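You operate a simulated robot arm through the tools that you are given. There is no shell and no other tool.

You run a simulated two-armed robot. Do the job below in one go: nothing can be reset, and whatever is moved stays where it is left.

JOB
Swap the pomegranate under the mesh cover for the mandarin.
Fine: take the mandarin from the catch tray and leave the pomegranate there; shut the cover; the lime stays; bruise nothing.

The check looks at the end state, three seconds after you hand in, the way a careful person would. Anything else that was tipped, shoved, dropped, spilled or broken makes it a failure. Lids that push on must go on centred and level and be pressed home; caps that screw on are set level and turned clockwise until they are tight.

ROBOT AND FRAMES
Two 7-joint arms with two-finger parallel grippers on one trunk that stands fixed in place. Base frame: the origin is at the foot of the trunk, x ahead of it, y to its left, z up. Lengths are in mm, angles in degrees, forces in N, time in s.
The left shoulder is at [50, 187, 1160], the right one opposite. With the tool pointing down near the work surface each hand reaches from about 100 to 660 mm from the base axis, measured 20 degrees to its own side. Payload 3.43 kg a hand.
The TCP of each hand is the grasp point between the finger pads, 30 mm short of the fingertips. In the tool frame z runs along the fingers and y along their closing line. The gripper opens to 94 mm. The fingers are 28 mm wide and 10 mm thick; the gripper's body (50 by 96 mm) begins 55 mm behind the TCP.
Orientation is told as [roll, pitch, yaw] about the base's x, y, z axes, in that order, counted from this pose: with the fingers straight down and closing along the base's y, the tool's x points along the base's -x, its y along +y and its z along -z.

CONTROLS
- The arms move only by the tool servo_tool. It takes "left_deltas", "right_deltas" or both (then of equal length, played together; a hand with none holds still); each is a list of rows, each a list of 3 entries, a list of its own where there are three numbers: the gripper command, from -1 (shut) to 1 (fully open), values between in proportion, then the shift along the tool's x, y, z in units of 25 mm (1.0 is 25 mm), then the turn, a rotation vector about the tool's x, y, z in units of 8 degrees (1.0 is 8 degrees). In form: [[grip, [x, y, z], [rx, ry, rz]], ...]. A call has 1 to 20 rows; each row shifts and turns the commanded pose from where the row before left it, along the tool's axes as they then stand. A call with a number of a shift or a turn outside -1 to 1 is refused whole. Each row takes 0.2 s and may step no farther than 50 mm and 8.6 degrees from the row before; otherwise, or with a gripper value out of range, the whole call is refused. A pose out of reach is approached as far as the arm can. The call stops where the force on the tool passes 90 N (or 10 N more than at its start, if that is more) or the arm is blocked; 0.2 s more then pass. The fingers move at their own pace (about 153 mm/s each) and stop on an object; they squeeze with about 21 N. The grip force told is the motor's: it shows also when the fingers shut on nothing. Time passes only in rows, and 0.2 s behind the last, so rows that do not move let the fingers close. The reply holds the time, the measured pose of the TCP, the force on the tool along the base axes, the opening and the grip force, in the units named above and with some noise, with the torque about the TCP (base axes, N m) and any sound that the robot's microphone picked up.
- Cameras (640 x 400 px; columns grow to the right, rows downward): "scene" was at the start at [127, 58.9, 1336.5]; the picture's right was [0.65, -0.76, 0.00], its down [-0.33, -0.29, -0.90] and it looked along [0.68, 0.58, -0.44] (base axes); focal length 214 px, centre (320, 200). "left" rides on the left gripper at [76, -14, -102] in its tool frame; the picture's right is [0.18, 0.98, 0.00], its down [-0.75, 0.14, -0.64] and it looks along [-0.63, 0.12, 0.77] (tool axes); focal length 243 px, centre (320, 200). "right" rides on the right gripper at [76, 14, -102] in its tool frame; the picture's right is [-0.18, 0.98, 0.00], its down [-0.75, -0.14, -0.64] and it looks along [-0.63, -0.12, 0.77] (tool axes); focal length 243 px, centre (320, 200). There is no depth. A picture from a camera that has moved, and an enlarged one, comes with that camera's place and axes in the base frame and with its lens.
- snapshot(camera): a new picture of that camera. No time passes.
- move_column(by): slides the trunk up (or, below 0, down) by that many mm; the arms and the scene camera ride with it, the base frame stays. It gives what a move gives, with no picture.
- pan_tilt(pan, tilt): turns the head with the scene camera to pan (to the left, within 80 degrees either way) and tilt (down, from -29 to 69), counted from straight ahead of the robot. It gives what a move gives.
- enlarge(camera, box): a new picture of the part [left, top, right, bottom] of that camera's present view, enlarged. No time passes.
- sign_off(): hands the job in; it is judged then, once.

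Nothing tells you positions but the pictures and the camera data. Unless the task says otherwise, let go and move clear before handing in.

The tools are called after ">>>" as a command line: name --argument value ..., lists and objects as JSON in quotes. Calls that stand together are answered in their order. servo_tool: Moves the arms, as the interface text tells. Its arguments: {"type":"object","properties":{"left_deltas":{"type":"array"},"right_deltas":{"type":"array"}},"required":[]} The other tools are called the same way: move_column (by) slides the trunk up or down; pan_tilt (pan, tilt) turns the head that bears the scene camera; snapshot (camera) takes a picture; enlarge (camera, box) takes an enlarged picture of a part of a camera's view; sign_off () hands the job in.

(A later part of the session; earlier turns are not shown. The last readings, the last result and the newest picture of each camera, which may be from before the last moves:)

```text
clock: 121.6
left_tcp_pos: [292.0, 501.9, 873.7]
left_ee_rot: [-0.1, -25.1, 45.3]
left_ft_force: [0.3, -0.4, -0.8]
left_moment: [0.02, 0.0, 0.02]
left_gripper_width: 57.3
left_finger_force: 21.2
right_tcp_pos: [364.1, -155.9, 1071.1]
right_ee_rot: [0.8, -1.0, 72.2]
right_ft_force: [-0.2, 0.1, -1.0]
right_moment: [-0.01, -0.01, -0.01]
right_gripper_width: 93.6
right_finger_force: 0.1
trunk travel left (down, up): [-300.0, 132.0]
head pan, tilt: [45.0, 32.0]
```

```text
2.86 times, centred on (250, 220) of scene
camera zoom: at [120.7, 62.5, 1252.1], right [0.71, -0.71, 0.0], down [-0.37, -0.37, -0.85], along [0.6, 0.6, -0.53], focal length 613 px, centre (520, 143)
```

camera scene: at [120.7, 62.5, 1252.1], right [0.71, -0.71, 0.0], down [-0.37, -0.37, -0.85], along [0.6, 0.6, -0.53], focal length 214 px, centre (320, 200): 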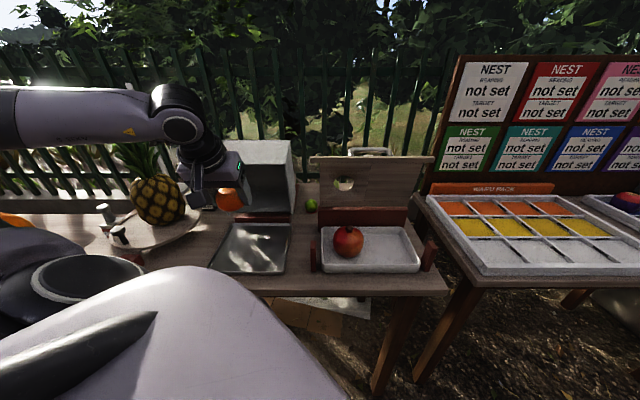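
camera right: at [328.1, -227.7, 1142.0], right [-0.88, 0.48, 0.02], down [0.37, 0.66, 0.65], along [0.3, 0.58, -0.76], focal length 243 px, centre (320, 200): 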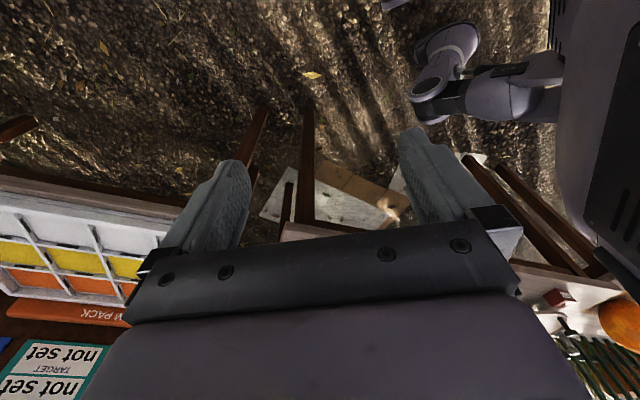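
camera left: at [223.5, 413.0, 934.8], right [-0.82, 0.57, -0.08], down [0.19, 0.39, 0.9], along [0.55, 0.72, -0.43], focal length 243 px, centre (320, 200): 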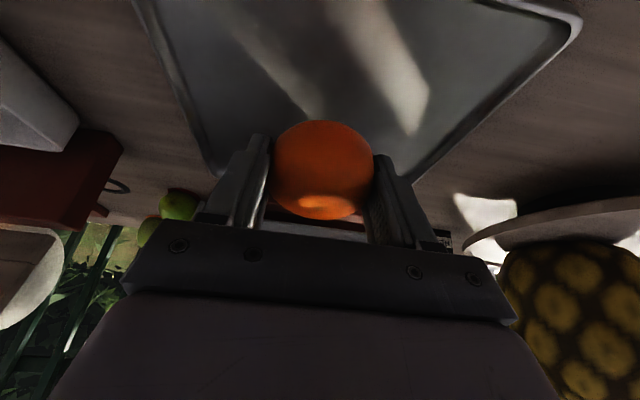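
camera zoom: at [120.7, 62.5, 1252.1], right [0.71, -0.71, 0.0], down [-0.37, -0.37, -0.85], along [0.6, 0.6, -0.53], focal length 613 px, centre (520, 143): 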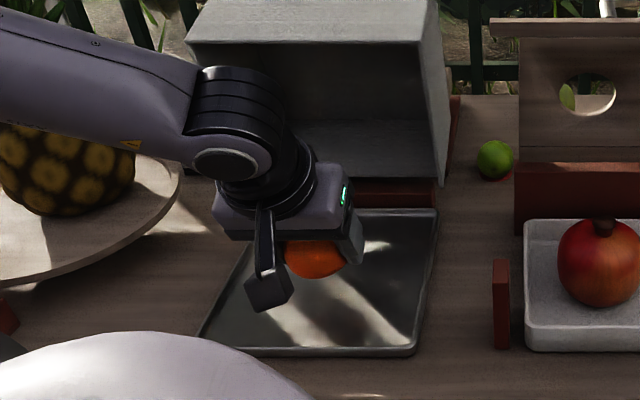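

>>> servo_tool --left_deltas '[[0.08, [0, 0, 0.5], [0, 0, 0]], [0.08, [0, 0, 0.5], [0, 0, 0]], [0.08, [0.03, 0, 0.2], [0, 0, 0]], [0.08, [0, 0, 0], [0, 0, 0]]]'

>>> move_column --by -3

>>> move_column --by -2

```text
clock: 122.6
left_tcp_pos: [300.2, 511.0, 848.0]
left_ee_rot: [-0.2, -24.9, 45.5]
left_ft_force: [0.1, -1.1, -0.7]
left_moment: [0.03, 0.01, 0.03]
left_gripper_width: 57.4
left_finger_force: 20.7
right_tcp_pos: [364.1, -157.3, 1072.4]
right_ee_rot: [0.9, -1.0, 72.2]
right_ft_force: [-0.3, -0.2, -0.7]
right_moment: [0.03, 0.0, -0.02]
right_gripper_width: 94.1
right_finger_force: 0.2
trunk travel left (down, up): [-300.0, 132.0]
head pan, tilt: [45.0, 32.0]
```

```text
clock: 123.1
left_tcp_pos: [300.3, 510.8, 845.5]
left_ee_rot: [-0.1, -24.9, 45.4]
left_ft_force: [-0.8, 0.0, -1.2]
left_moment: [0.02, -0.01, -0.05]
left_gripper_width: 57.2
left_finger_force: 21.3
right_tcp_pos: [363.8, -157.0, 1068.5]
right_ee_rot: [0.9, -0.9, 72.2]
right_ft_force: [-0.7, -0.1, 0.1]
right_moment: [0.01, 0.0, -0.01]
right_gripper_width: 94.0
right_finger_force: 0.0
trunk travel left (down, up): [-297.0, 135.0]
head pan, tilt: [45.0, 32.0]
```

```text
clock: 123.6
left_tcp_pos: [300.9, 509.8, 843.6]
left_ee_rot: [-0.1, -25.0, 45.4]
left_ft_force: [-0.2, 0.6, -0.8]
left_moment: [-0.01, -0.04, -0.02]
left_gripper_width: 57.1
left_finger_force: 20.8
right_tcp_pos: [363.7, -157.3, 1067.1]
right_ee_rot: [0.9, -1.0, 72.2]
right_ft_force: [-0.3, -0.1, -0.1]
right_moment: [0.0, 0.0, 0.03]
right_gripper_width: 93.8
right_finger_force: 0.0
trunk travel left (down, up): [-295.0, 137.0]
head pan, tilt: [45.0, 32.0]
```

>>> move_column --by -2

>>> move_column --by -1

>>> move_column --by -1

```text
clock: 124.1
left_tcp_pos: [300.4, 511.1, 841.0]
left_ee_rot: [0.0, -25.0, 45.4]
left_ft_force: [-0.6, 0.8, -1.7]
left_moment: [-0.01, -0.01, 0.0]
left_gripper_width: 57.2
left_finger_force: 20.8
right_tcp_pos: [363.0, -157.7, 1063.6]
right_ee_rot: [0.9, -1.0, 72.2]
right_ft_force: [-0.5, -0.7, -0.2]
right_moment: [0.01, -0.03, -0.01]
right_gripper_width: 94.3
right_finger_force: 0.0
trunk travel left (down, up): [-293.0, 139.0]
head pan, tilt: [45.0, 32.0]
```

```text
clock: 124.7
left_tcp_pos: [300.6, 511.2, 840.5]
left_ee_rot: [-0.1, -25.1, 45.3]
left_ft_force: [-1.1, -0.2, 2.5]
left_moment: [0.06, 0.07, 0.04]
left_gripper_width: 57.5
left_finger_force: 21.3
right_tcp_pos: [363.0, -158.7, 1063.7]
right_ee_rot: [0.9, -1.0, 72.2]
right_ft_force: [-0.1, -0.9, 0.5]
right_moment: [0.0, 0.0, 0.0]
right_gripper_width: 94.1
right_finger_force: 0.1
trunk travel left (down, up): [-292.0, 140.0]
head pan, tilt: [45.0, 32.0]
```

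```text
clock: 125.2
left_tcp_pos: [299.9, 511.3, 841.6]
left_ee_rot: [-0.1, -25.2, 45.5]
left_ft_force: [-1.7, 0.4, 9.4]
left_moment: [0.19, 0.14, 0.03]
left_gripper_width: 57.5
left_finger_force: 21.0
right_tcp_pos: [362.9, -157.0, 1063.2]
right_ee_rot: [0.9, -1.1, 72.2]
right_ft_force: [0.0, -1.3, 0.1]
right_moment: [-0.03, -0.01, 0.0]
right_gripper_width: 94.0
right_finger_force: 0.0
trunk travel left (down, up): [-291.0, 141.0]
head pan, tilt: [45.0, 32.0]
```

The mandarin has touched the tray floor. I'll relieve 1 mm and open gently.

>>> move_column --by 1

>>> servo_tool --left_deltas '[[0.2, [0, 0, 0], [0, 0, 0]], [0.25, [0, 0, 0], [0, 0, 0]], [0.3, [0, 0, 0], [0, 0, 0]], [0.4, [0, 0, 0], [0, 0, 0]], [0.55, [0, 0, 0], [0, 0, 0]], [0.7, [0, 0, 0], [0, 0, 0]], [0.7, [0, 0, 0], [0, 0, 0]]]'

>>> snapshot --camera "left"

>>> enlarge --camera "scene" --box '[180, 150, 320, 290]'

```text
clock: 125.7
left_tcp_pos: [301.0, 512.2, 841.8]
left_ee_rot: [-0.1, -25.1, 45.5]
left_ft_force: [0.5, 1.8, 7.3]
left_moment: [0.18, 0.07, -0.02]
left_gripper_width: 57.3
left_finger_force: 21.2
right_tcp_pos: [363.5, -155.8, 1062.9]
right_ee_rot: [0.9, -1.1, 72.2]
right_ft_force: [0.0, -0.4, -0.3]
right_moment: [0.0, -0.02, -0.02]
right_gripper_width: 94.0
right_finger_force: 0.1
trunk travel left (down, up): [-292.0, 140.0]
head pan, tilt: [45.0, 32.0]
```

```text
clock: 127.3
left_tcp_pos: [300.1, 511.7, 840.5]
left_ee_rot: [-0.1, -25.0, 45.4]
left_ft_force: [0.0, -0.8, 0.3]
left_moment: [-0.02, 0.02, -0.02]
left_gripper_width: 79.8
left_finger_force: 0.0
right_tcp_pos: [363.4, -157.0, 1064.0]
right_ee_rot: [1.0, -1.0, 72.2]
right_ft_force: [-0.1, 1.0, 0.1]
right_moment: [-0.02, -0.01, -0.02]
right_gripper_width: 94.1
right_finger_force: 0.0
trunk travel left (down, up): [-292.0, 140.0]
head pan, tilt: [45.0, 32.0]
```

```text
taken
camera left: at [231.8, 421.2, 901.1], right [-0.82, 0.57, -0.08], down [0.19, 0.39, 0.9], along [0.55, 0.72, -0.43], focal length 243 px, centre (320, 200)
```

left: 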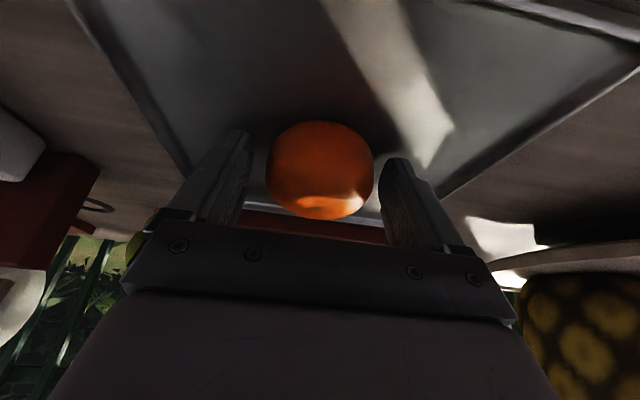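

```text
2.86 times, centred on (250, 220) of scene
camera zoom: at [120.6, 62.4, 1244.1], right [0.71, -0.71, 0.0], down [-0.37, -0.37, -0.85], along [0.6, 0.6, -0.53], focal length 613 px, centre (520, 143)
```

zoom: 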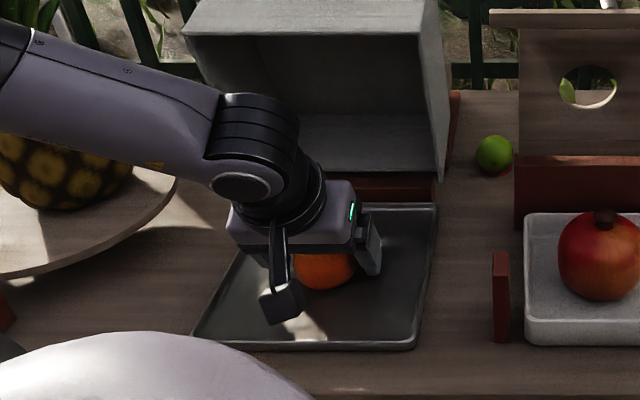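

>>> servo_tool --left_deltas '[[0.75, [0, 0, -0.3], [0, 0, 0]], [0.75, [0, 0, -0.5], [0, 0, 0]], [0.75, [0, 0, -0.8], [0, 0, 0]], [0.75, [0, 0, -0.8], [0, 0, 0]], [0.75, [0, 0, -0.8], [0, 0, 0]], [0.75, [0, 0, -0.8], [0, 0, 0]], [0.75, [0, 0, -0.8], [0, 0, 0]], [0.75, [0, 0, -0.8], [0, 0, 0]], [0.75, [0, 0, -0.8], [0, 0, 0]], [0.75, [0, 0, 0], [0, 0, 0]]]'

>>> snapshot --camera "left"

>>> snapshot --camera "scene"

```text
clock: 129.5
left_tcp_pos: [252.8, 465.1, 985.4]
left_ee_rot: [-0.1, -25.0, 45.2]
left_ft_force: [-0.7, -0.5, 0.2]
left_moment: [0.03, 0.02, -0.01]
left_gripper_width: 82.2
left_finger_force: 0.0
right_tcp_pos: [363.0, -157.9, 1063.5]
right_ee_rot: [0.9, -1.0, 72.2]
right_ft_force: [0.7, 0.6, 0.0]
right_moment: [-0.02, -0.01, 0.01]
right_gripper_width: 93.8
right_finger_force: 0.1
trunk travel left (down, up): [-292.0, 140.0]
head pan, tilt: [45.0, 32.0]
```

```text
taken
camera left: at [184.0, 374.2, 1046.1], right [-0.82, 0.57, -0.08], down [0.19, 0.39, 0.9], along [0.55, 0.72, -0.43], focal length 243 px, centre (320, 200)
```

left: 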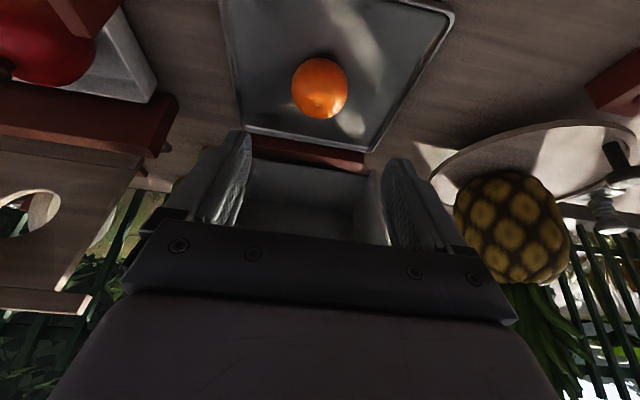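

```text
taken
camera scene: at [120.6, 62.4, 1244.1], right [0.71, -0.71, 0.0], down [-0.37, -0.37, -0.85], along [0.6, 0.6, -0.53], focal length 214 px, centre (320, 200)
```

scene: 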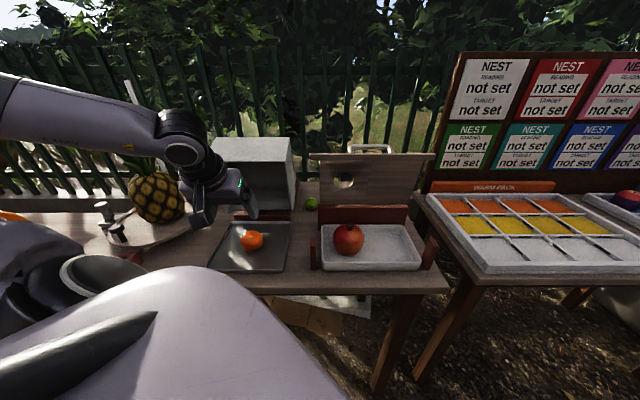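

The mandarin sits in the covered spot and the pomegranate is in the catch tray. Now I'll shut the cover: raise the trunk back and retrace the same poses to the handle.

>>> move_column --by 83

>>> servo_tool --left_deltas '[[0.7, [0, 0, -0.5], [0, 0.78, 0]], [0.6, [0, 0, -0.5], [0, 0.78, 0]], [0.5, [0, 0, -0.5], [0, 0.78, 0]], [0.4, [0, 0, -0.5], [0, 0.78, 0]], [0.3, [0, 0, -0.25], [0, 0, 0]], [-0.35, [0, 0, 0], [0, 0, 0]]]'

>>> servo_tool --left_deltas '[[-0.35, [0, 0, 0], [0, 0, -0.9375]], [-0.35, [0, 0, 0], [0, 0, -0.9375]], [-0.35, [0, 0, 0], [0, 0, -0.9375]], [-0.35, [0, 0, 0], [0, 0, -0.9375]], [-0.35, [0, 0, 0], [0, 0, -0.9375]], [-0.35, [0, 0, 0], [0, 0, -0.9375]], [-0.35, [0, 0, 0], [0, 0, -0.9375]], [-0.35, [0, 0, 0], [0, 0, -0.9375]], [-0.35, [0, 0, 0], [0, 0, -0.9375]], [-0.35, [0, 0, 0], [0, 0, -0.9375]], [-0.35, [0, 0, 0], [0, 0, -0.9375]], [-0.35, [0, 0, 0], [0, 0, -0.92]], [-0.35, [0, 0, 0], [0.78, 0, 0]], [-0.35, [0, 0, 0], [0.78, 0, 0]], [-0.35, [0, 0, 0], [0.78, 0, 0]], [-0.35, [0, 0, 0], [0.78, 0, 0]], [-0.35, [0, 0, 0], [0, 0, 0]]]'

>>> snapshot --camera "scene"

>>> snapshot --camera "left"

```text
clock: 130.7
left_tcp_pos: [252.8, 464.3, 1068.2]
left_ee_rot: [-0.2, -25.0, 45.5]
left_ft_force: [-0.2, 0.7, -0.3]
left_moment: [-0.01, -0.01, 0.02]
left_gripper_width: 82.4
left_finger_force: 0.0
right_tcp_pos: [363.0, -157.6, 1146.9]
right_ee_rot: [1.0, -1.0, 72.3]
right_ft_force: [0.0, 0.5, -1.0]
right_moment: [0.01, 0.02, 0.06]
right_gripper_width: 94.3
right_finger_force: 0.0
trunk travel left (down, up): [-375.0, 57.0]
head pan, tilt: [45.0, 32.0]
```

```text
clock: 132.1
left_tcp_pos: [244.3, 453.6, 1121.8]
left_ee_rot: [-0.1, 0.0, 45.3]
left_ft_force: [-0.3, -0.1, -0.8]
left_moment: [-0.02, 0.01, 0.0]
left_gripper_width: 30.5
left_finger_force: 0.1
right_tcp_pos: [363.6, -156.9, 1146.2]
right_ee_rot: [0.8, -1.0, 72.3]
right_ft_force: [0.0, 0.2, 0.0]
right_moment: [0.02, -0.02, -0.04]
right_gripper_width: 94.0
right_finger_force: 0.2
trunk travel left (down, up): [-375.0, 57.0]
head pan, tilt: [45.0, 32.0]
```

```text
clock: 135.7
left_tcp_pos: [243.0, 454.2, 1122.7]
left_ee_rot: [-25.1, 0.1, 135.2]
left_ft_force: [1.4, 0.2, 0.0]
left_moment: [-0.01, 0.0, 0.02]
left_gripper_width: 30.7
left_finger_force: 0.1
right_tcp_pos: [364.0, -156.5, 1146.2]
right_ee_rot: [1.0, -1.0, 72.2]
right_ft_force: [-0.2, -0.3, 0.1]
right_moment: [0.0, -0.01, -0.04]
right_gripper_width: 94.0
right_finger_force: 0.1
trunk travel left (down, up): [-375.0, 57.0]
head pan, tilt: [45.0, 32.0]
```

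```text
taken
camera scene: at [120.7, 62.5, 1327.1], right [0.71, -0.71, 0.0], down [-0.37, -0.37, -0.85], along [0.6, 0.6, -0.53], focal length 214 px, centre (320, 200)
```

scene: 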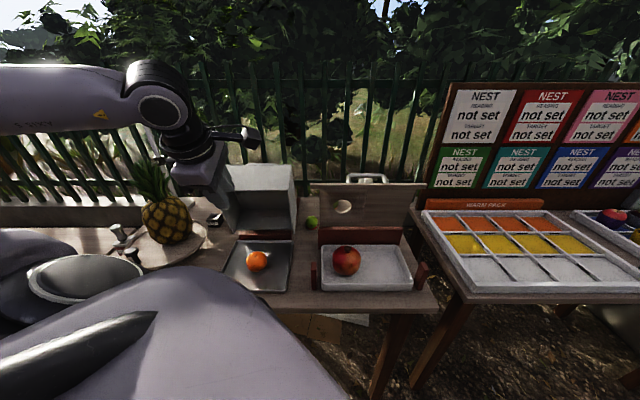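

```text
taken
camera left: at [275.9, 379.7, 1221.6], right [-0.5, -0.76, -0.42], down [-0.82, 0.25, 0.52], along [-0.29, 0.6, -0.75], focal length 243 px, centre (320, 200)
```

left: 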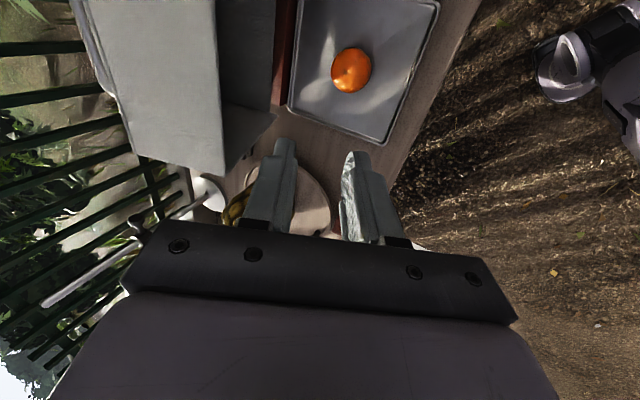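

>>> servo_tool --left_deltas '[[-0.35, [0, -0.896, 0.386], [0, 0, 0]], [-0.35, [0, -0.896, 0.386], [0, 0, 0]], [-0.35, [0, -0.896, 0.386], [0, 0, 0]], [-0.35, [0, -0.896, 0.386], [0, 0, 0]], [-0.35, [0, -0.896, 0.386], [0, 0, 0]], [-0.35, [0, -0.896, 0.386], [0, 0, 0]], [-0.35, [0, -0.896, 0.386], [0, 0, 0]], [-0.35, [0, -0.896, 0.386], [0, 0, 0]], [-0.35, [0, -0.896, 0.386], [0, 0, 0]], [-0.35, [0, -0.896, 0.386], [0, 0, 0]], [-0.35, [0, -0.896, 0.386], [0, 0, 0]], [-0.35, [0, 0, 0], [0, 0, 0]]]'

>>> snapshot --camera "left"

>>> snapshot --camera "scene"

```text
clock: 138.3
left_tcp_pos: [431.6, 644.9, 1129.4]
left_ee_rot: [-25.0, 0.0, 135.3]
left_ft_force: [0.0, 0.5, 0.1]
left_moment: [0.0, 0.03, 0.02]
left_gripper_width: 30.7
left_finger_force: 0.0
right_tcp_pos: [363.3, -156.4, 1146.1]
right_ee_rot: [0.9, -1.0, 72.2]
right_ft_force: [0.4, 0.1, -0.3]
right_moment: [0.0, 0.0, -0.01]
right_gripper_width: 93.9
right_finger_force: 0.1
trunk travel left (down, up): [-375.0, 57.0]
head pan, tilt: [45.0, 32.0]
```

```text
taken
camera left: at [464.8, 569.5, 1228.3], right [-0.5, -0.76, -0.42], down [-0.82, 0.25, 0.52], along [-0.29, 0.6, -0.75], focal length 243 px, centre (320, 200)
```

left: 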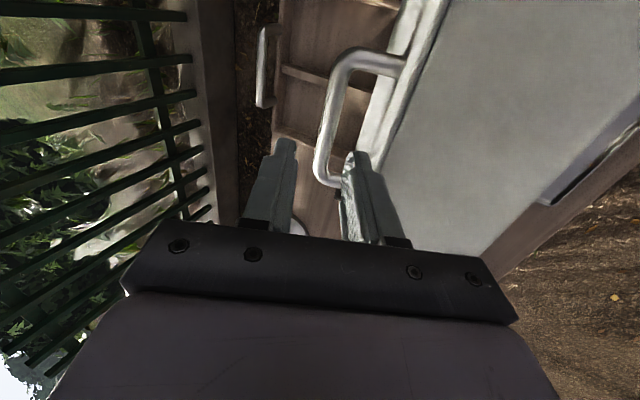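

```text
taken
camera scene: at [120.5, 62.4, 1327.1], right [0.71, -0.71, 0.0], down [-0.37, -0.37, -0.85], along [0.6, 0.6, -0.53], focal length 214 px, centre (320, 200)
```

scene: 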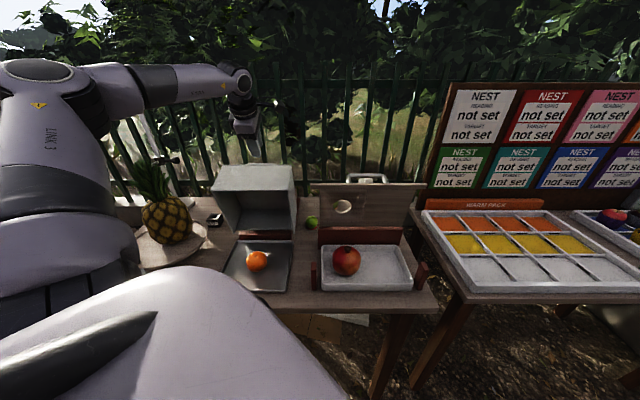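

>>> servo_tool --left_deltas '[[-0.15, [0, 0.35, 0], [0, 0, 0]], [-0.15, [0, 0, 0.4], [0, 0, 0]], [-0.15, [0, 0, 0], [0, 0, 0]]]'

>>> snapshot --camera "left"

```text
clock: 139.1
left_tcp_pos: [428.9, 643.3, 1116.7]
left_ee_rot: [-25.0, 0.2, 135.2]
left_ft_force: [0.4, -0.2, -0.4]
left_moment: [-0.01, -0.03, -0.03]
left_gripper_width: 40.0
left_finger_force: 0.1
right_tcp_pos: [364.0, -157.1, 1145.4]
right_ee_rot: [0.9, -1.0, 72.2]
right_ft_force: [0.5, -0.2, 0.0]
right_moment: [0.01, 0.02, 0.0]
right_gripper_width: 94.0
right_finger_force: 0.0
trunk travel left (down, up): [-375.0, 57.0]
head pan, tilt: [45.0, 32.0]
```

```text
taken
camera left: at [461.6, 567.2, 1214.8], right [-0.5, -0.76, -0.42], down [-0.82, 0.25, 0.52], along [-0.29, 0.6, -0.75], focal length 243 px, centre (320, 200)
```

left: 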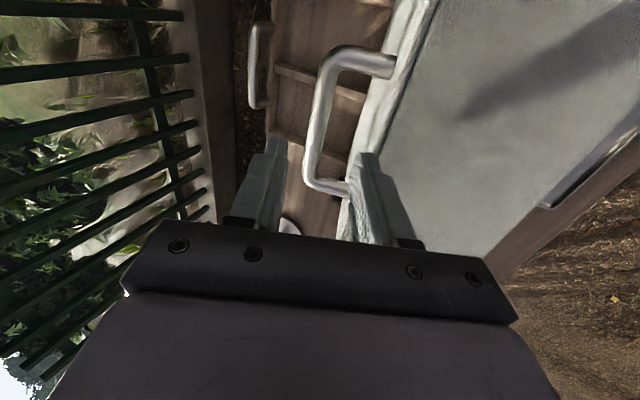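

The rod now lies centred between the fingers. I'll advance along the tool axis to surround it again.

>>> servo_tool --left_deltas '[[-0.15, [0, 0, 0.6], [0, 0, 0]], [-0.15, [0, 0, 0.6], [0, 0, 0]], [-0.15, [0, 0, 0.6], [0, 0, 0]], [-0.15, [0, 0, 0.6], [0, 0, 0]], [-0.15, [0, 0, 0.6], [0, 0, 0]], [-0.15, [0, 0, 0], [0, 0, 0]]]'

>>> snapshot --camera "left"

>>> enlarge --camera "scene" --box '[180, 140, 340, 300]'

```text
clock: 140.1
left_tcp_pos: [443.6, 654.6, 1090.2]
left_ee_rot: [-26.7, 0.0, 135.1]
left_ft_force: [-43.4, -16.2, 46.2]
left_moment: [-1.46, 2.02, -0.76]
left_gripper_width: 50.5
left_finger_force: 7.8
right_tcp_pos: [355.3, -163.0, 1148.6]
right_ee_rot: [0.6, -1.5, 72.2]
right_ft_force: [-0.7, -1.2, 0.1]
right_moment: [-0.03, 0.02, 0.05]
right_gripper_width: 94.1
right_finger_force: 0.1
trunk travel left (down, up): [-375.0, 57.0]
head pan, tilt: [45.0, 32.0]
stopped in row 5 (left hand): the force on the tool passed its limit at 100 N (the readings are from after the stop); the commanded pose is now the measured one
```

```text
taken
camera left: at [473.5, 577.6, 1187.4], right [-0.49, -0.75, -0.44], down [-0.83, 0.24, 0.51], along [-0.28, 0.62, -0.74], focal length 243 px, centre (320, 200)
```

left: 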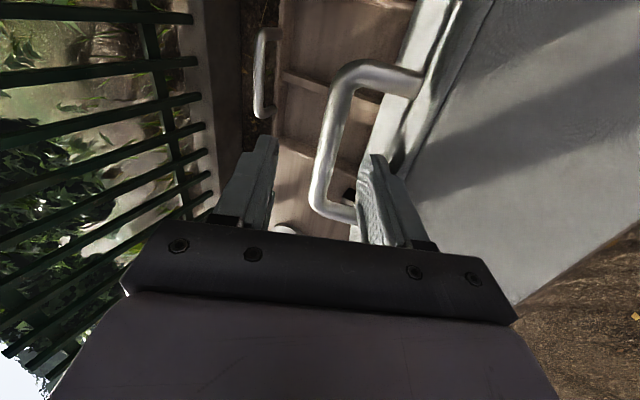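

```text
2.50 times, centred on (260, 220) of scene
camera zoom: at [110.6, 55.4, 1329.1], right [0.71, -0.71, 0.0], down [-0.37, -0.37, -0.85], along [0.6, 0.6, -0.52], focal length 536 px, centre (470, 150)
```

zoom: 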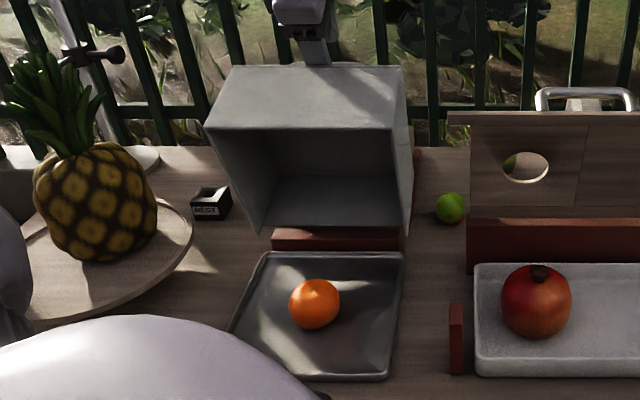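

Something touched at the front fingertip, and the call stopped at its force limit. I'll look closely before backing out.

>>> enlarge --camera "left" --box '[230, 50, 470, 250]'

>>> servo_tool --left_deltas '[[-0.15, [0, 0, -0.3], [0, 0, 0]], [-0.15, [0, 0, -0.4], [0, 0, 0]], [-0.15, [0, 0, 0], [0, 0, 0]]]'

>>> enlarge --camera "left" --box '[230, 50, 470, 250]'

>>> enlarge --camera "scene" --box '[180, 140, 340, 300]'

```text
2.00 times, centred on (350, 150) of left
camera zoom: at [473.5, 577.6, 1187.4], right [-0.49, -0.75, -0.44], down [-0.83, 0.24, 0.51], along [-0.28, 0.62, -0.74], focal length 485 px, centre (260, 300)
```

zoom: 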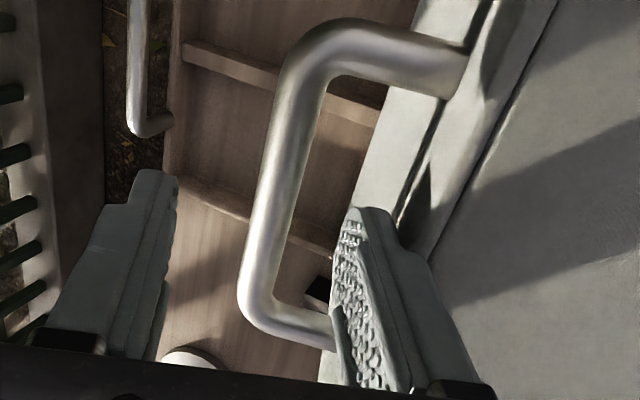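

```text
clock: 140.9
left_tcp_pos: [442.4, 655.1, 1088.8]
left_ee_rot: [-25.8, 0.3, 135.2]
left_ft_force: [-9.4, -7.2, 8.9]
left_moment: [-0.21, 0.43, 0.11]
left_gripper_width: 44.3
left_finger_force: 3.1
right_tcp_pos: [362.4, -158.0, 1145.6]
right_ee_rot: [0.9, -1.1, 72.3]
right_ft_force: [0.7, 0.1, 0.6]
right_moment: [0.02, 0.0, 0.03]
right_gripper_width: 94.1
right_finger_force: 0.0
trunk travel left (down, up): [-375.0, 57.0]
head pan, tilt: [45.0, 32.0]
```

```text
2.00 times, centred on (350, 150) of left
camera zoom: at [474.9, 578.0, 1187.4], right [-0.49, -0.76, -0.43], down [-0.82, 0.24, 0.51], along [-0.28, 0.61, -0.74], focal length 485 px, centre (260, 300)
```

zoom: 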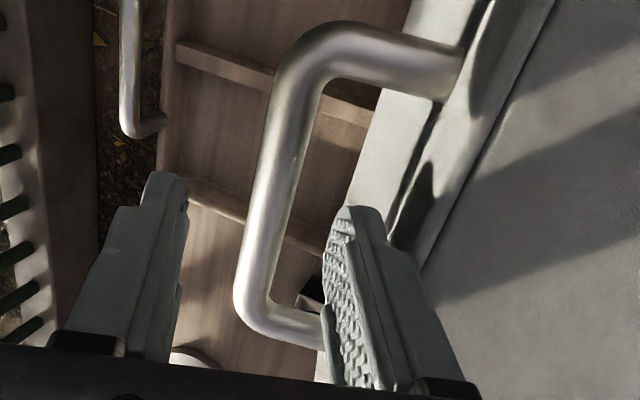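

```text
2.50 times, centred on (260, 220) of scene
camera zoom: at [118.7, 60.5, 1327.0], right [0.71, -0.71, 0.0], down [-0.37, -0.37, -0.85], along [0.6, 0.6, -0.53], focal length 536 px, centre (470, 150)
```

zoom: 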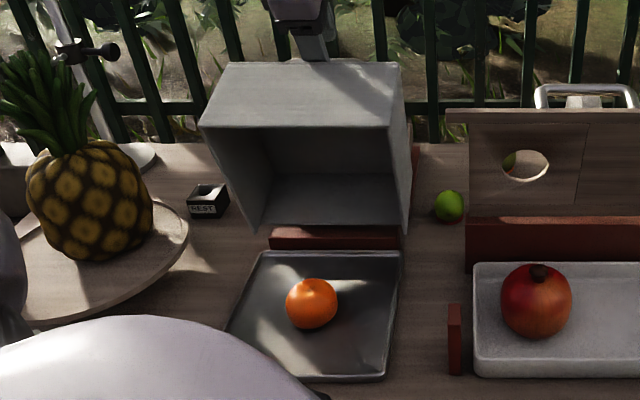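

The front fingertip landed on the cover's edge because I opened too wide and shifted forward; the cover and fruit haven't moved. I'll back out, narrow the opening to about 28 mm, and use the exact line I retracted along earlier.

>>> servo_tool --left_deltas '[[-0.15, [0, 0, -0.6], [-0.1, 0, 0]], [-0.15, [0, 0, -0.7], [0, 0, 0]], [-0.41, [0, 0, 0], [0, 0, 0]], [-0.41, [0, 0, 0], [0, 0, 0]]]'

>>> enlarge --camera "left" --box '[230, 50, 470, 250]'

```text
clock: 141.9
left_tcp_pos: [434.1, 647.2, 1117.5]
left_ee_rot: [-25.0, 0.1, 135.2]
left_ft_force: [-1.3, -0.2, 0.4]
left_moment: [-0.02, -0.02, -0.01]
left_gripper_width: 27.8
left_finger_force: 0.0
right_tcp_pos: [362.8, -157.1, 1147.5]
right_ee_rot: [1.0, -1.0, 72.2]
right_ft_force: [-0.6, 0.7, 0.0]
right_moment: [0.02, 0.05, -0.01]
right_gripper_width: 93.9
right_finger_force: 0.1
trunk travel left (down, up): [-375.0, 57.0]
head pan, tilt: [45.0, 32.0]
```

```text
2.00 times, centred on (350, 150) of left
camera zoom: at [467.1, 571.7, 1217.5], right [-0.5, -0.76, -0.42], down [-0.82, 0.25, 0.52], along [-0.29, 0.6, -0.75], focal length 485 px, centre (260, 300)
```

zoom: 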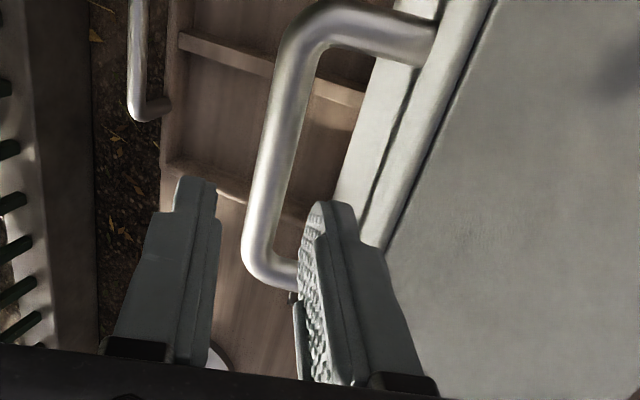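

>>> servo_tool --left_deltas '[[-0.33, [0, 0.11, 0], [0, 0, 0]], [-0.33, [0, 0, 0.4], [0, 0, 0]], [-0.33, [0, 0, 0.4], [0, 0, 0]], [-0.33, [0, 0, 0], [0, 0, 0]]]'

>>> enlarge --camera "left" --box '[230, 50, 470, 250]'

```text
clock: 142.9
left_tcp_pos: [439.4, 650.1, 1099.0]
left_ee_rot: [-25.1, 0.1, 135.2]
left_ft_force: [-0.3, 0.3, 0.3]
left_moment: [0.02, 0.02, 0.01]
left_gripper_width: 31.1
left_finger_force: 0.2
right_tcp_pos: [363.2, -156.2, 1145.6]
right_ee_rot: [0.9, -1.0, 72.3]
right_ft_force: [0.1, 0.8, -0.4]
right_moment: [-0.03, -0.03, 0.02]
right_gripper_width: 94.2
right_finger_force: 0.0
trunk travel left (down, up): [-375.0, 57.0]
head pan, tilt: [45.0, 32.0]
```

```text
2.00 times, centred on (350, 150) of left
camera zoom: at [471.8, 574.9, 1198.0], right [-0.5, -0.76, -0.42], down [-0.82, 0.25, 0.52], along [-0.29, 0.6, -0.75], focal length 485 px, centre (260, 300)
```

zoom: 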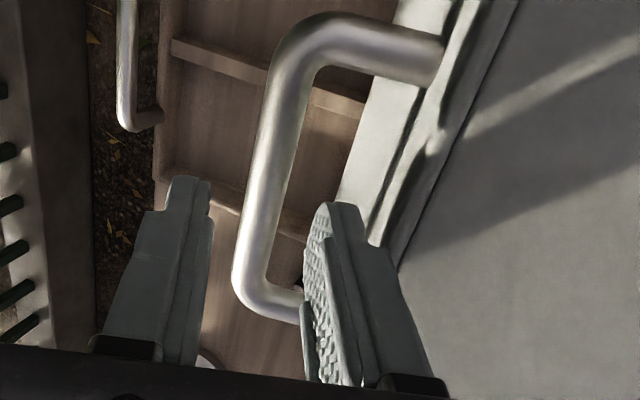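

>>> servo_tool --left_deltas '[[-0.33, [0, 0, 0.3], [0, 0, 0]], [-0.33, [0, 0, 0.3], [0, 0, 0]], [-0.33, [0, 0, 0], [0, 0, 0]]]'

>>> enlarge --camera "left" --box '[230, 50, 470, 250]'

```text
clock: 143.7
left_tcp_pos: [445.0, 654.2, 1086.3]
left_ee_rot: [-25.1, 0.1, 135.1]
left_ft_force: [0.6, -0.3, -0.1]
left_moment: [0.0, -0.01, -0.02]
left_gripper_width: 31.6
left_finger_force: 0.1
right_tcp_pos: [363.5, -156.6, 1145.8]
right_ee_rot: [0.8, -1.0, 72.2]
right_ft_force: [-0.2, 0.0, 0.2]
right_moment: [-0.01, -0.03, 0.02]
right_gripper_width: 93.9
right_finger_force: 0.0
trunk travel left (down, up): [-375.0, 57.0]
head pan, tilt: [45.0, 32.0]
```

```text
2.00 times, centred on (350, 150) of left
camera zoom: at [476.8, 579.5, 1184.5], right [-0.5, -0.76, -0.42], down [-0.82, 0.25, 0.52], along [-0.29, 0.6, -0.75], focal length 485 px, centre (260, 300)
```

zoom: 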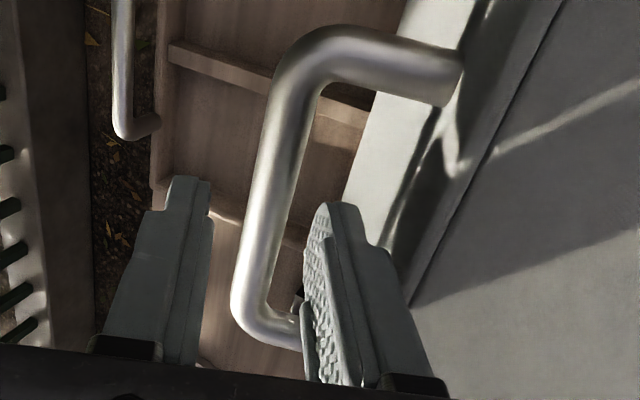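

>>> servo_tool --left_deltas '[[-0.33, [0, 0, 0.25], [0, 0, 0]], [-0.33, [0, 0, 0.25], [0, 0, 0]], [-0.33, [0, 0, 0], [0, 0, 0]]]'

>>> enlarge --camera "left" --box '[230, 50, 470, 250]'

```text
clock: 144.5
left_tcp_pos: [448.6, 658.6, 1075.7]
left_ee_rot: [-25.0, 0.2, 135.2]
left_ft_force: [0.7, 0.6, 0.4]
left_moment: [-0.01, 0.01, -0.01]
left_gripper_width: 31.3
left_finger_force: 0.0
right_tcp_pos: [364.3, -156.9, 1146.1]
right_ee_rot: [0.9, -1.1, 72.2]
right_ft_force: [-0.6, 0.1, -0.1]
right_moment: [-0.01, 0.01, 0.01]
right_gripper_width: 94.1
right_finger_force: 0.0
trunk travel left (down, up): [-375.0, 57.0]
head pan, tilt: [45.0, 32.0]
```

```text
2.00 times, centred on (350, 150) of left
camera zoom: at [480.5, 583.3, 1173.7], right [-0.5, -0.76, -0.42], down [-0.82, 0.25, 0.52], along [-0.29, 0.6, -0.75], focal length 485 px, centre (260, 300)
```

zoom: 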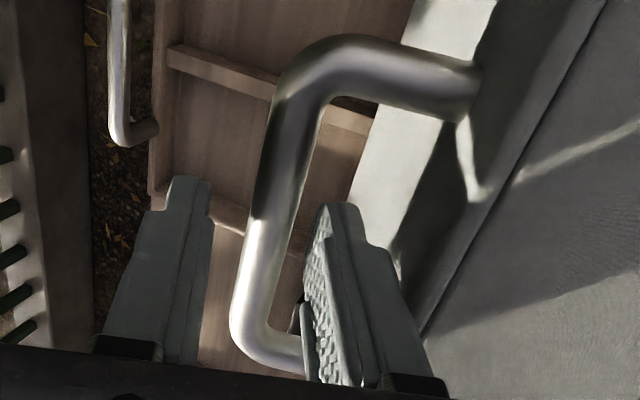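

>>> servo_tool --left_deltas '[[-0.33, [0, 0, 0.3], [0, 0, 0]], [-0.33, [0, 0, 0.3], [0, 0, 0]], [-0.33, [0, 0, 0.3], [0, 0, 0]], [-0.33, [0, 0, 0.2], [0, 0, 0]], [-0.33, [0, 0, 0], [0, 0, 0]]]'

>>> enlarge --camera "left" --box '[230, 50, 470, 250]'

```text
clock: 145.7
left_tcp_pos: [455.9, 665.7, 1049.3]
left_ee_rot: [-25.1, 0.1, 135.2]
left_ft_force: [0.3, -0.3, -0.2]
left_moment: [-0.03, -0.02, 0.02]
left_gripper_width: 31.5
left_finger_force: 0.1
right_tcp_pos: [364.5, -156.4, 1146.2]
right_ee_rot: [0.9, -1.1, 72.2]
right_ft_force: [0.2, 0.2, -0.4]
right_moment: [-0.01, 0.0, 0.0]
right_gripper_width: 94.5
right_finger_force: 0.0
trunk travel left (down, up): [-375.0, 57.0]
head pan, tilt: [45.0, 32.0]
```

```text
2.00 times, centred on (350, 150) of left
camera zoom: at [488.3, 590.9, 1148.6], right [-0.5, -0.76, -0.42], down [-0.82, 0.25, 0.52], along [-0.29, 0.6, -0.75], focal length 485 px, centre (260, 300)
```

zoom: 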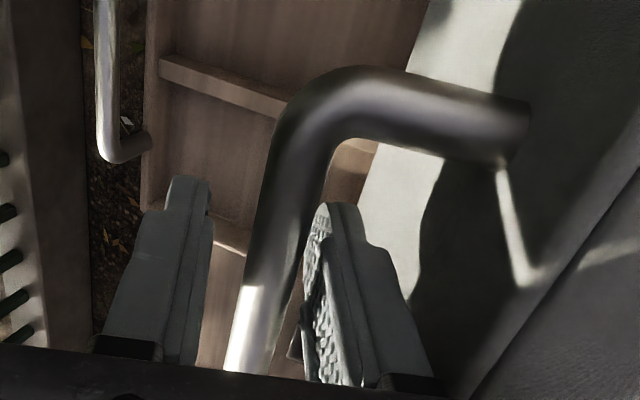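

The rod is between the fingers again. I'll now draw the cover gently back towards closed along the reverse arc.

>>> servo_tool --left_deltas '[[-0.33, [0, 0.41, -0.39], [0, 0, 0]], [-0.33, [0, 0.41, -0.39], [0, 0, 0]], [-0.33, [0, 0.44, -0.32], [0, 0, 0]], [-0.33, [0, 0.44, -0.32], [0, 0, 0]], [-0.33, [0, 0.44, -0.32], [0, 0, 0]], [-0.33, [0, 0, 0], [0, 0, 0]]]'

>>> enlarge --camera "left" --box '[230, 50, 470, 250]'

>>> enlarge --camera "scene" --box '[180, 140, 340, 300]'

```text
clock: 147.1
left_tcp_pos: [408.0, 619.4, 1066.8]
left_ee_rot: [-25.1, 0.1, 135.1]
left_ft_force: [-0.4, 0.3, 0.5]
left_moment: [0.03, 0.02, -0.01]
left_gripper_width: 31.9
left_finger_force: 0.7
right_tcp_pos: [364.4, -157.6, 1146.2]
right_ee_rot: [0.9, -1.0, 72.2]
right_ft_force: [-0.5, -1.1, -0.1]
right_moment: [0.0, 0.02, -0.02]
right_gripper_width: 94.1
right_finger_force: 0.0
trunk travel left (down, up): [-375.0, 57.0]
head pan, tilt: [45.0, 32.0]
```

```text
2.00 times, centred on (350, 150) of left
camera zoom: at [440.5, 544.2, 1164.8], right [-0.5, -0.76, -0.42], down [-0.82, 0.25, 0.52], along [-0.29, 0.6, -0.75], focal length 485 px, centre (260, 300)
```

zoom: 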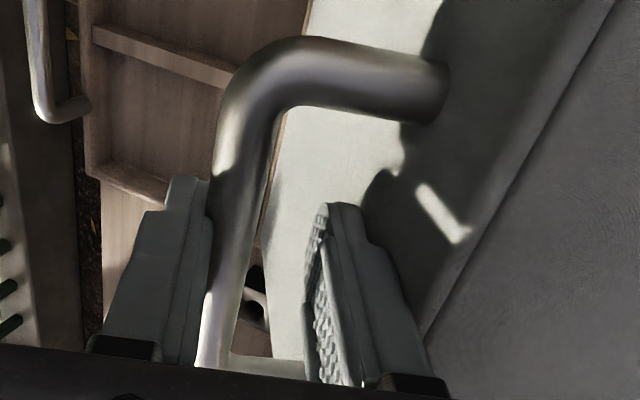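

```text
2.50 times, centred on (260, 220) of scene
camera zoom: at [120.7, 62.3, 1327.1], right [0.71, -0.71, 0.0], down [-0.37, -0.37, -0.85], along [0.6, 0.6, -0.53], focal length 536 px, centre (470, 150)
```

zoom: 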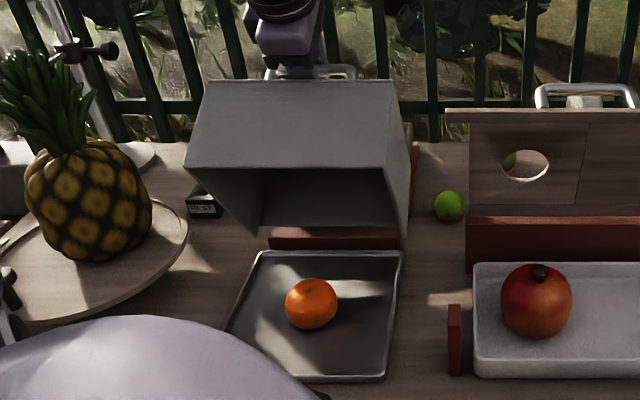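

>>> servo_tool --left_deltas '[[-0.33, [0, 0.5, -0.19], [0, 0, 0]], [-0.33, [0, 0.5, -0.19], [0, 0, 0]], [-0.33, [0, 0.5, -0.19], [0, 0, 0]], [-0.33, [0, 0.42, -0.08], [0, 0, 0]], [-0.33, [0, 0.42, -0.08], [0, 0, 0]], [-0.33, [0, 0.42, -0.08], [0, 0, 0]], [-0.33, [0, 0, 0], [0, 0, 0]]]'

>>> snapshot --camera "left"

>>> enlarge --camera "scene" --box '[180, 140, 340, 300]'

```text
clock: 148.7
left_tcp_pos: [358.8, 568.4, 1055.8]
left_ee_rot: [-24.9, 0.1, 135.2]
left_ft_force: [-0.8, -0.4, -0.3]
left_moment: [-0.03, 0.0, 0.0]
left_gripper_width: 31.6
left_finger_force: 0.1
right_tcp_pos: [363.5, -157.1, 1145.7]
right_ee_rot: [0.9, -1.0, 72.2]
right_ft_force: [-0.6, -0.8, 0.3]
right_moment: [0.01, -0.01, -0.01]
right_gripper_width: 93.8
right_finger_force: 0.1
trunk travel left (down, up): [-375.0, 57.0]
head pan, tilt: [45.0, 32.0]
```

```text
taken
camera left: at [391.3, 493.5, 1153.7], right [-0.5, -0.76, -0.41], down [-0.82, 0.25, 0.52], along [-0.29, 0.6, -0.75], focal length 243 px, centre (320, 200)
```

left: 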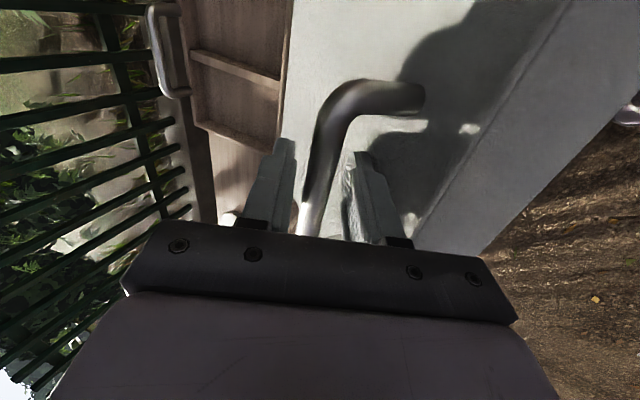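

```text
2.50 times, centred on (260, 220) of scene
camera zoom: at [120.6, 62.5, 1327.0], right [0.71, -0.71, 0.0], down [-0.37, -0.37, -0.85], along [0.6, 0.6, -0.53], focal length 536 px, centre (470, 150)
```

zoom: 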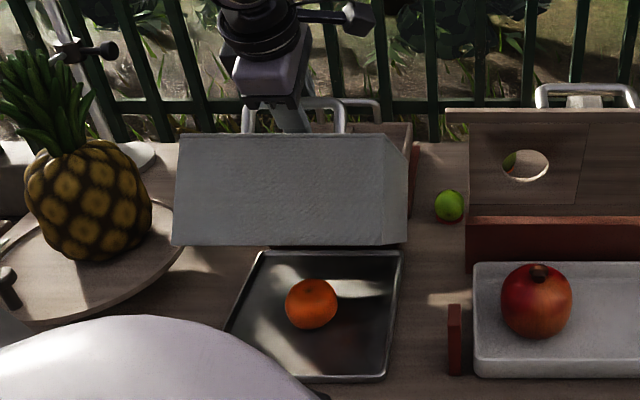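

The cover is back at about 42° and holding. I'll straighten the hand and take a firm grip on the rod for the rest of the closing arc.

>>> servo_tool --left_deltas '[[-0.33, [0, 0, 0], [-0.78, 0, 0]], [-0.33, [0, 0, 0], [-0.78, 0, 0]], [-0.33, [0, 0, 0], [-0.78, 0, 0]], [-0.33, [0, 0, 0], [-0.78, 0, 0]], [-0.33, [0, 0, 0], [0, 0, 0]]]'

>>> enlarge --camera "left" --box '[230, 50, 470, 250]'

```text
clock: 149.9
left_tcp_pos: [358.5, 568.5, 1057.2]
left_ee_rot: [0.0, 0.1, 135.1]
left_ft_force: [0.3, 0.1, 0.3]
left_moment: [-0.04, -0.01, -0.03]
left_gripper_width: 31.8
left_finger_force: 0.1
right_tcp_pos: [363.5, -156.5, 1145.8]
right_ee_rot: [0.9, -0.9, 72.1]
right_ft_force: [0.0, -0.3, 0.6]
right_moment: [0.01, 0.03, 0.02]
right_gripper_width: 93.8
right_finger_force: 0.1
trunk travel left (down, up): [-375.0, 57.0]
head pan, tilt: [45.0, 32.0]
```

```text
2.00 times, centred on (350, 150) of left
camera zoom: at [422.5, 524.9, 1158.8], right [-0.56, -0.83, 0.0], down [-0.64, 0.43, 0.64], along [-0.53, 0.36, -0.77], focal length 485 px, centre (260, 300)
```

zoom: 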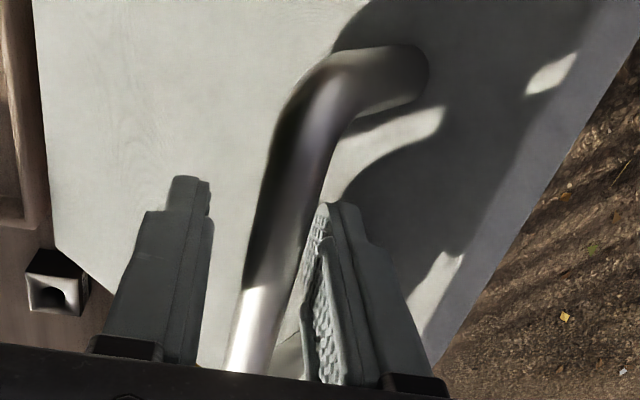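

>>> servo_tool --left_deltas '[[-0.33, [0, 0, 0.3], [0, 0, 0]], [-0.5, [0, 0, 0], [0, 0, 0]], [-0.8, [0, 0, 0], [0, 0, 0]], [-1, [0, 0, 0], [0, 0, 0]], [-1, [0, 0, 0], [0, 0, 0]]]'

>>> enlarge --camera "left" --box '[230, 50, 470, 250]'

```text
clock: 151.1
left_tcp_pos: [357.9, 565.8, 1053.6]
left_ee_rot: [-0.6, 0.2, 135.1]
left_ft_force: [-6.9, 0.1, 29.6]
left_moment: [0.2, 0.02, -0.62]
left_gripper_width: 18.2
left_finger_force: 45.4
right_tcp_pos: [361.7, -159.4, 1148.1]
right_ee_rot: [0.9, -1.2, 72.2]
right_ft_force: [0.7, 0.4, 0.7]
right_moment: [0.02, 0.02, -0.03]
right_gripper_width: 94.0
right_finger_force: 0.1
trunk travel left (down, up): [-375.0, 57.0]
head pan, tilt: [45.0, 32.0]
```

```text
2.00 times, centred on (350, 150) of left
camera zoom: at [420.8, 522.4, 1155.7], right [-0.56, -0.83, -0.01], down [-0.64, 0.43, 0.64], along [-0.52, 0.37, -0.77], focal length 485 px, centre (260, 300)
```

zoom: 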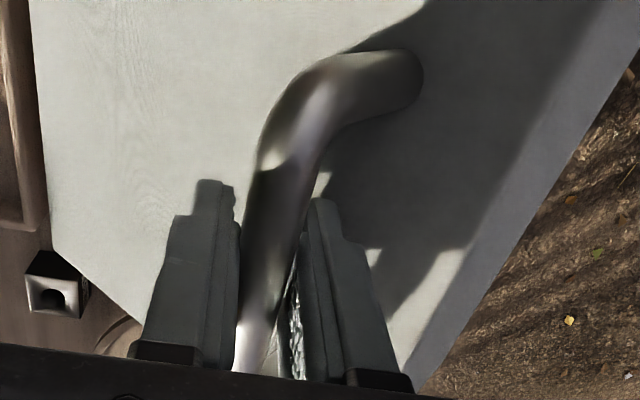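

>>> servo_tool --left_deltas '[[-1, [0, 0, -0.12], [0, 0, 0]], [-1, [0, 0, 0], [0, 0, 0]]]'

```text
clock: 151.7
left_tcp_pos: [356.3, 565.9, 1052.0]
left_ee_rot: [-0.3, 0.0, 135.2]
left_ft_force: [-4.4, -2.2, 20.5]
left_moment: [0.03, -0.07, -0.54]
left_gripper_width: 18.0
left_finger_force: 45.2
right_tcp_pos: [361.1, -158.8, 1146.8]
right_ee_rot: [0.9, -1.1, 72.2]
right_ft_force: [-0.2, -0.5, -0.4]
right_moment: [-0.01, 0.0, 0.02]
right_gripper_width: 93.6
right_finger_force: 0.0
trunk travel left (down, up): [-375.0, 57.0]
head pan, tilt: [45.0, 32.0]
```

>>> servo_tool --left_deltas '[[-1, [0, 0, -0.12], [0, 0, 0]], [-1, [0, 0, -0.12], [0, 0, 0]], [-1, [0, 0, 0], [0, 0, 0]]]'

```text
clock: 152.5
left_tcp_pos: [359.5, 568.2, 1053.3]
left_ee_rot: [0.3, 0.1, 135.2]
left_ft_force: [6.4, -6.0, -13.2]
left_moment: [-0.4, 0.09, -0.58]
left_gripper_width: 18.1
left_finger_force: 45.1
right_tcp_pos: [364.6, -158.3, 1144.6]
right_ee_rot: [1.0, -0.9, 72.2]
right_ft_force: [0.2, -0.2, 0.6]
right_moment: [0.0, 0.0, -0.04]
right_gripper_width: 93.7
right_finger_force: 0.0
trunk travel left (down, up): [-375.0, 57.0]
head pan, tilt: [45.0, 32.0]
```

Gripped, and the forces show the rod sits about 7 mm above the tool point. I'll follow the measured closing arc with that offset, checking the force as I go.

>>> servo_tool --left_deltas '[[-1, [0, 0.273, 0.18], [0, 0, 0]], [-1, [0, 0.273, 0.16], [0, 0, 0]], [-1, [0, 0.273, 0.14], [0, 0, 0]], [-1, [0, 0.273, 0.13], [0, 0, 0]], [-1, [0, 0.273, 0.12], [0, 0, 0]], [-1, [0, 0.273, 0.11], [0, 0, 0]], [-1, [0, 0, 0], [0, 0, 0]]]'

>>> enlarge --camera "scene" --box '[180, 160, 340, 300]'

```text
clock: 154.1
left_tcp_pos: [331.4, 538.8, 1040.0]
left_ee_rot: [-1.1, 0.3, 135.0]
left_ft_force: [6.3, 10.1, 22.7]
left_moment: [3.04, -2.6, -0.99]
left_gripper_width: 17.5
left_finger_force: 44.8
right_tcp_pos: [362.3, -158.7, 1147.4]
right_ee_rot: [0.9, -1.2, 72.2]
right_ft_force: [-0.8, 0.1, 0.4]
right_moment: [0.01, 0.01, -0.01]
right_gripper_width: 94.1
right_finger_force: 0.1
trunk travel left (down, up): [-375.0, 57.0]
head pan, tilt: [45.0, 32.0]
```

```text
2.86 times, centred on (260, 230) of scene
camera zoom: at [119.7, 61.0, 1327.4], right [0.71, -0.71, 0.0], down [-0.37, -0.37, -0.85], along [0.6, 0.6, -0.53], focal length 613 px, centre (491, 114)
```

zoom: 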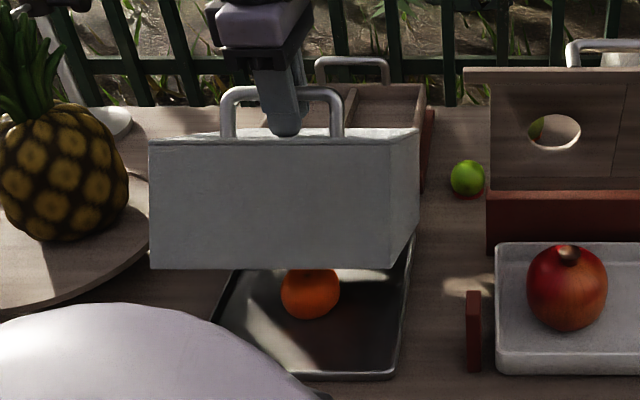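

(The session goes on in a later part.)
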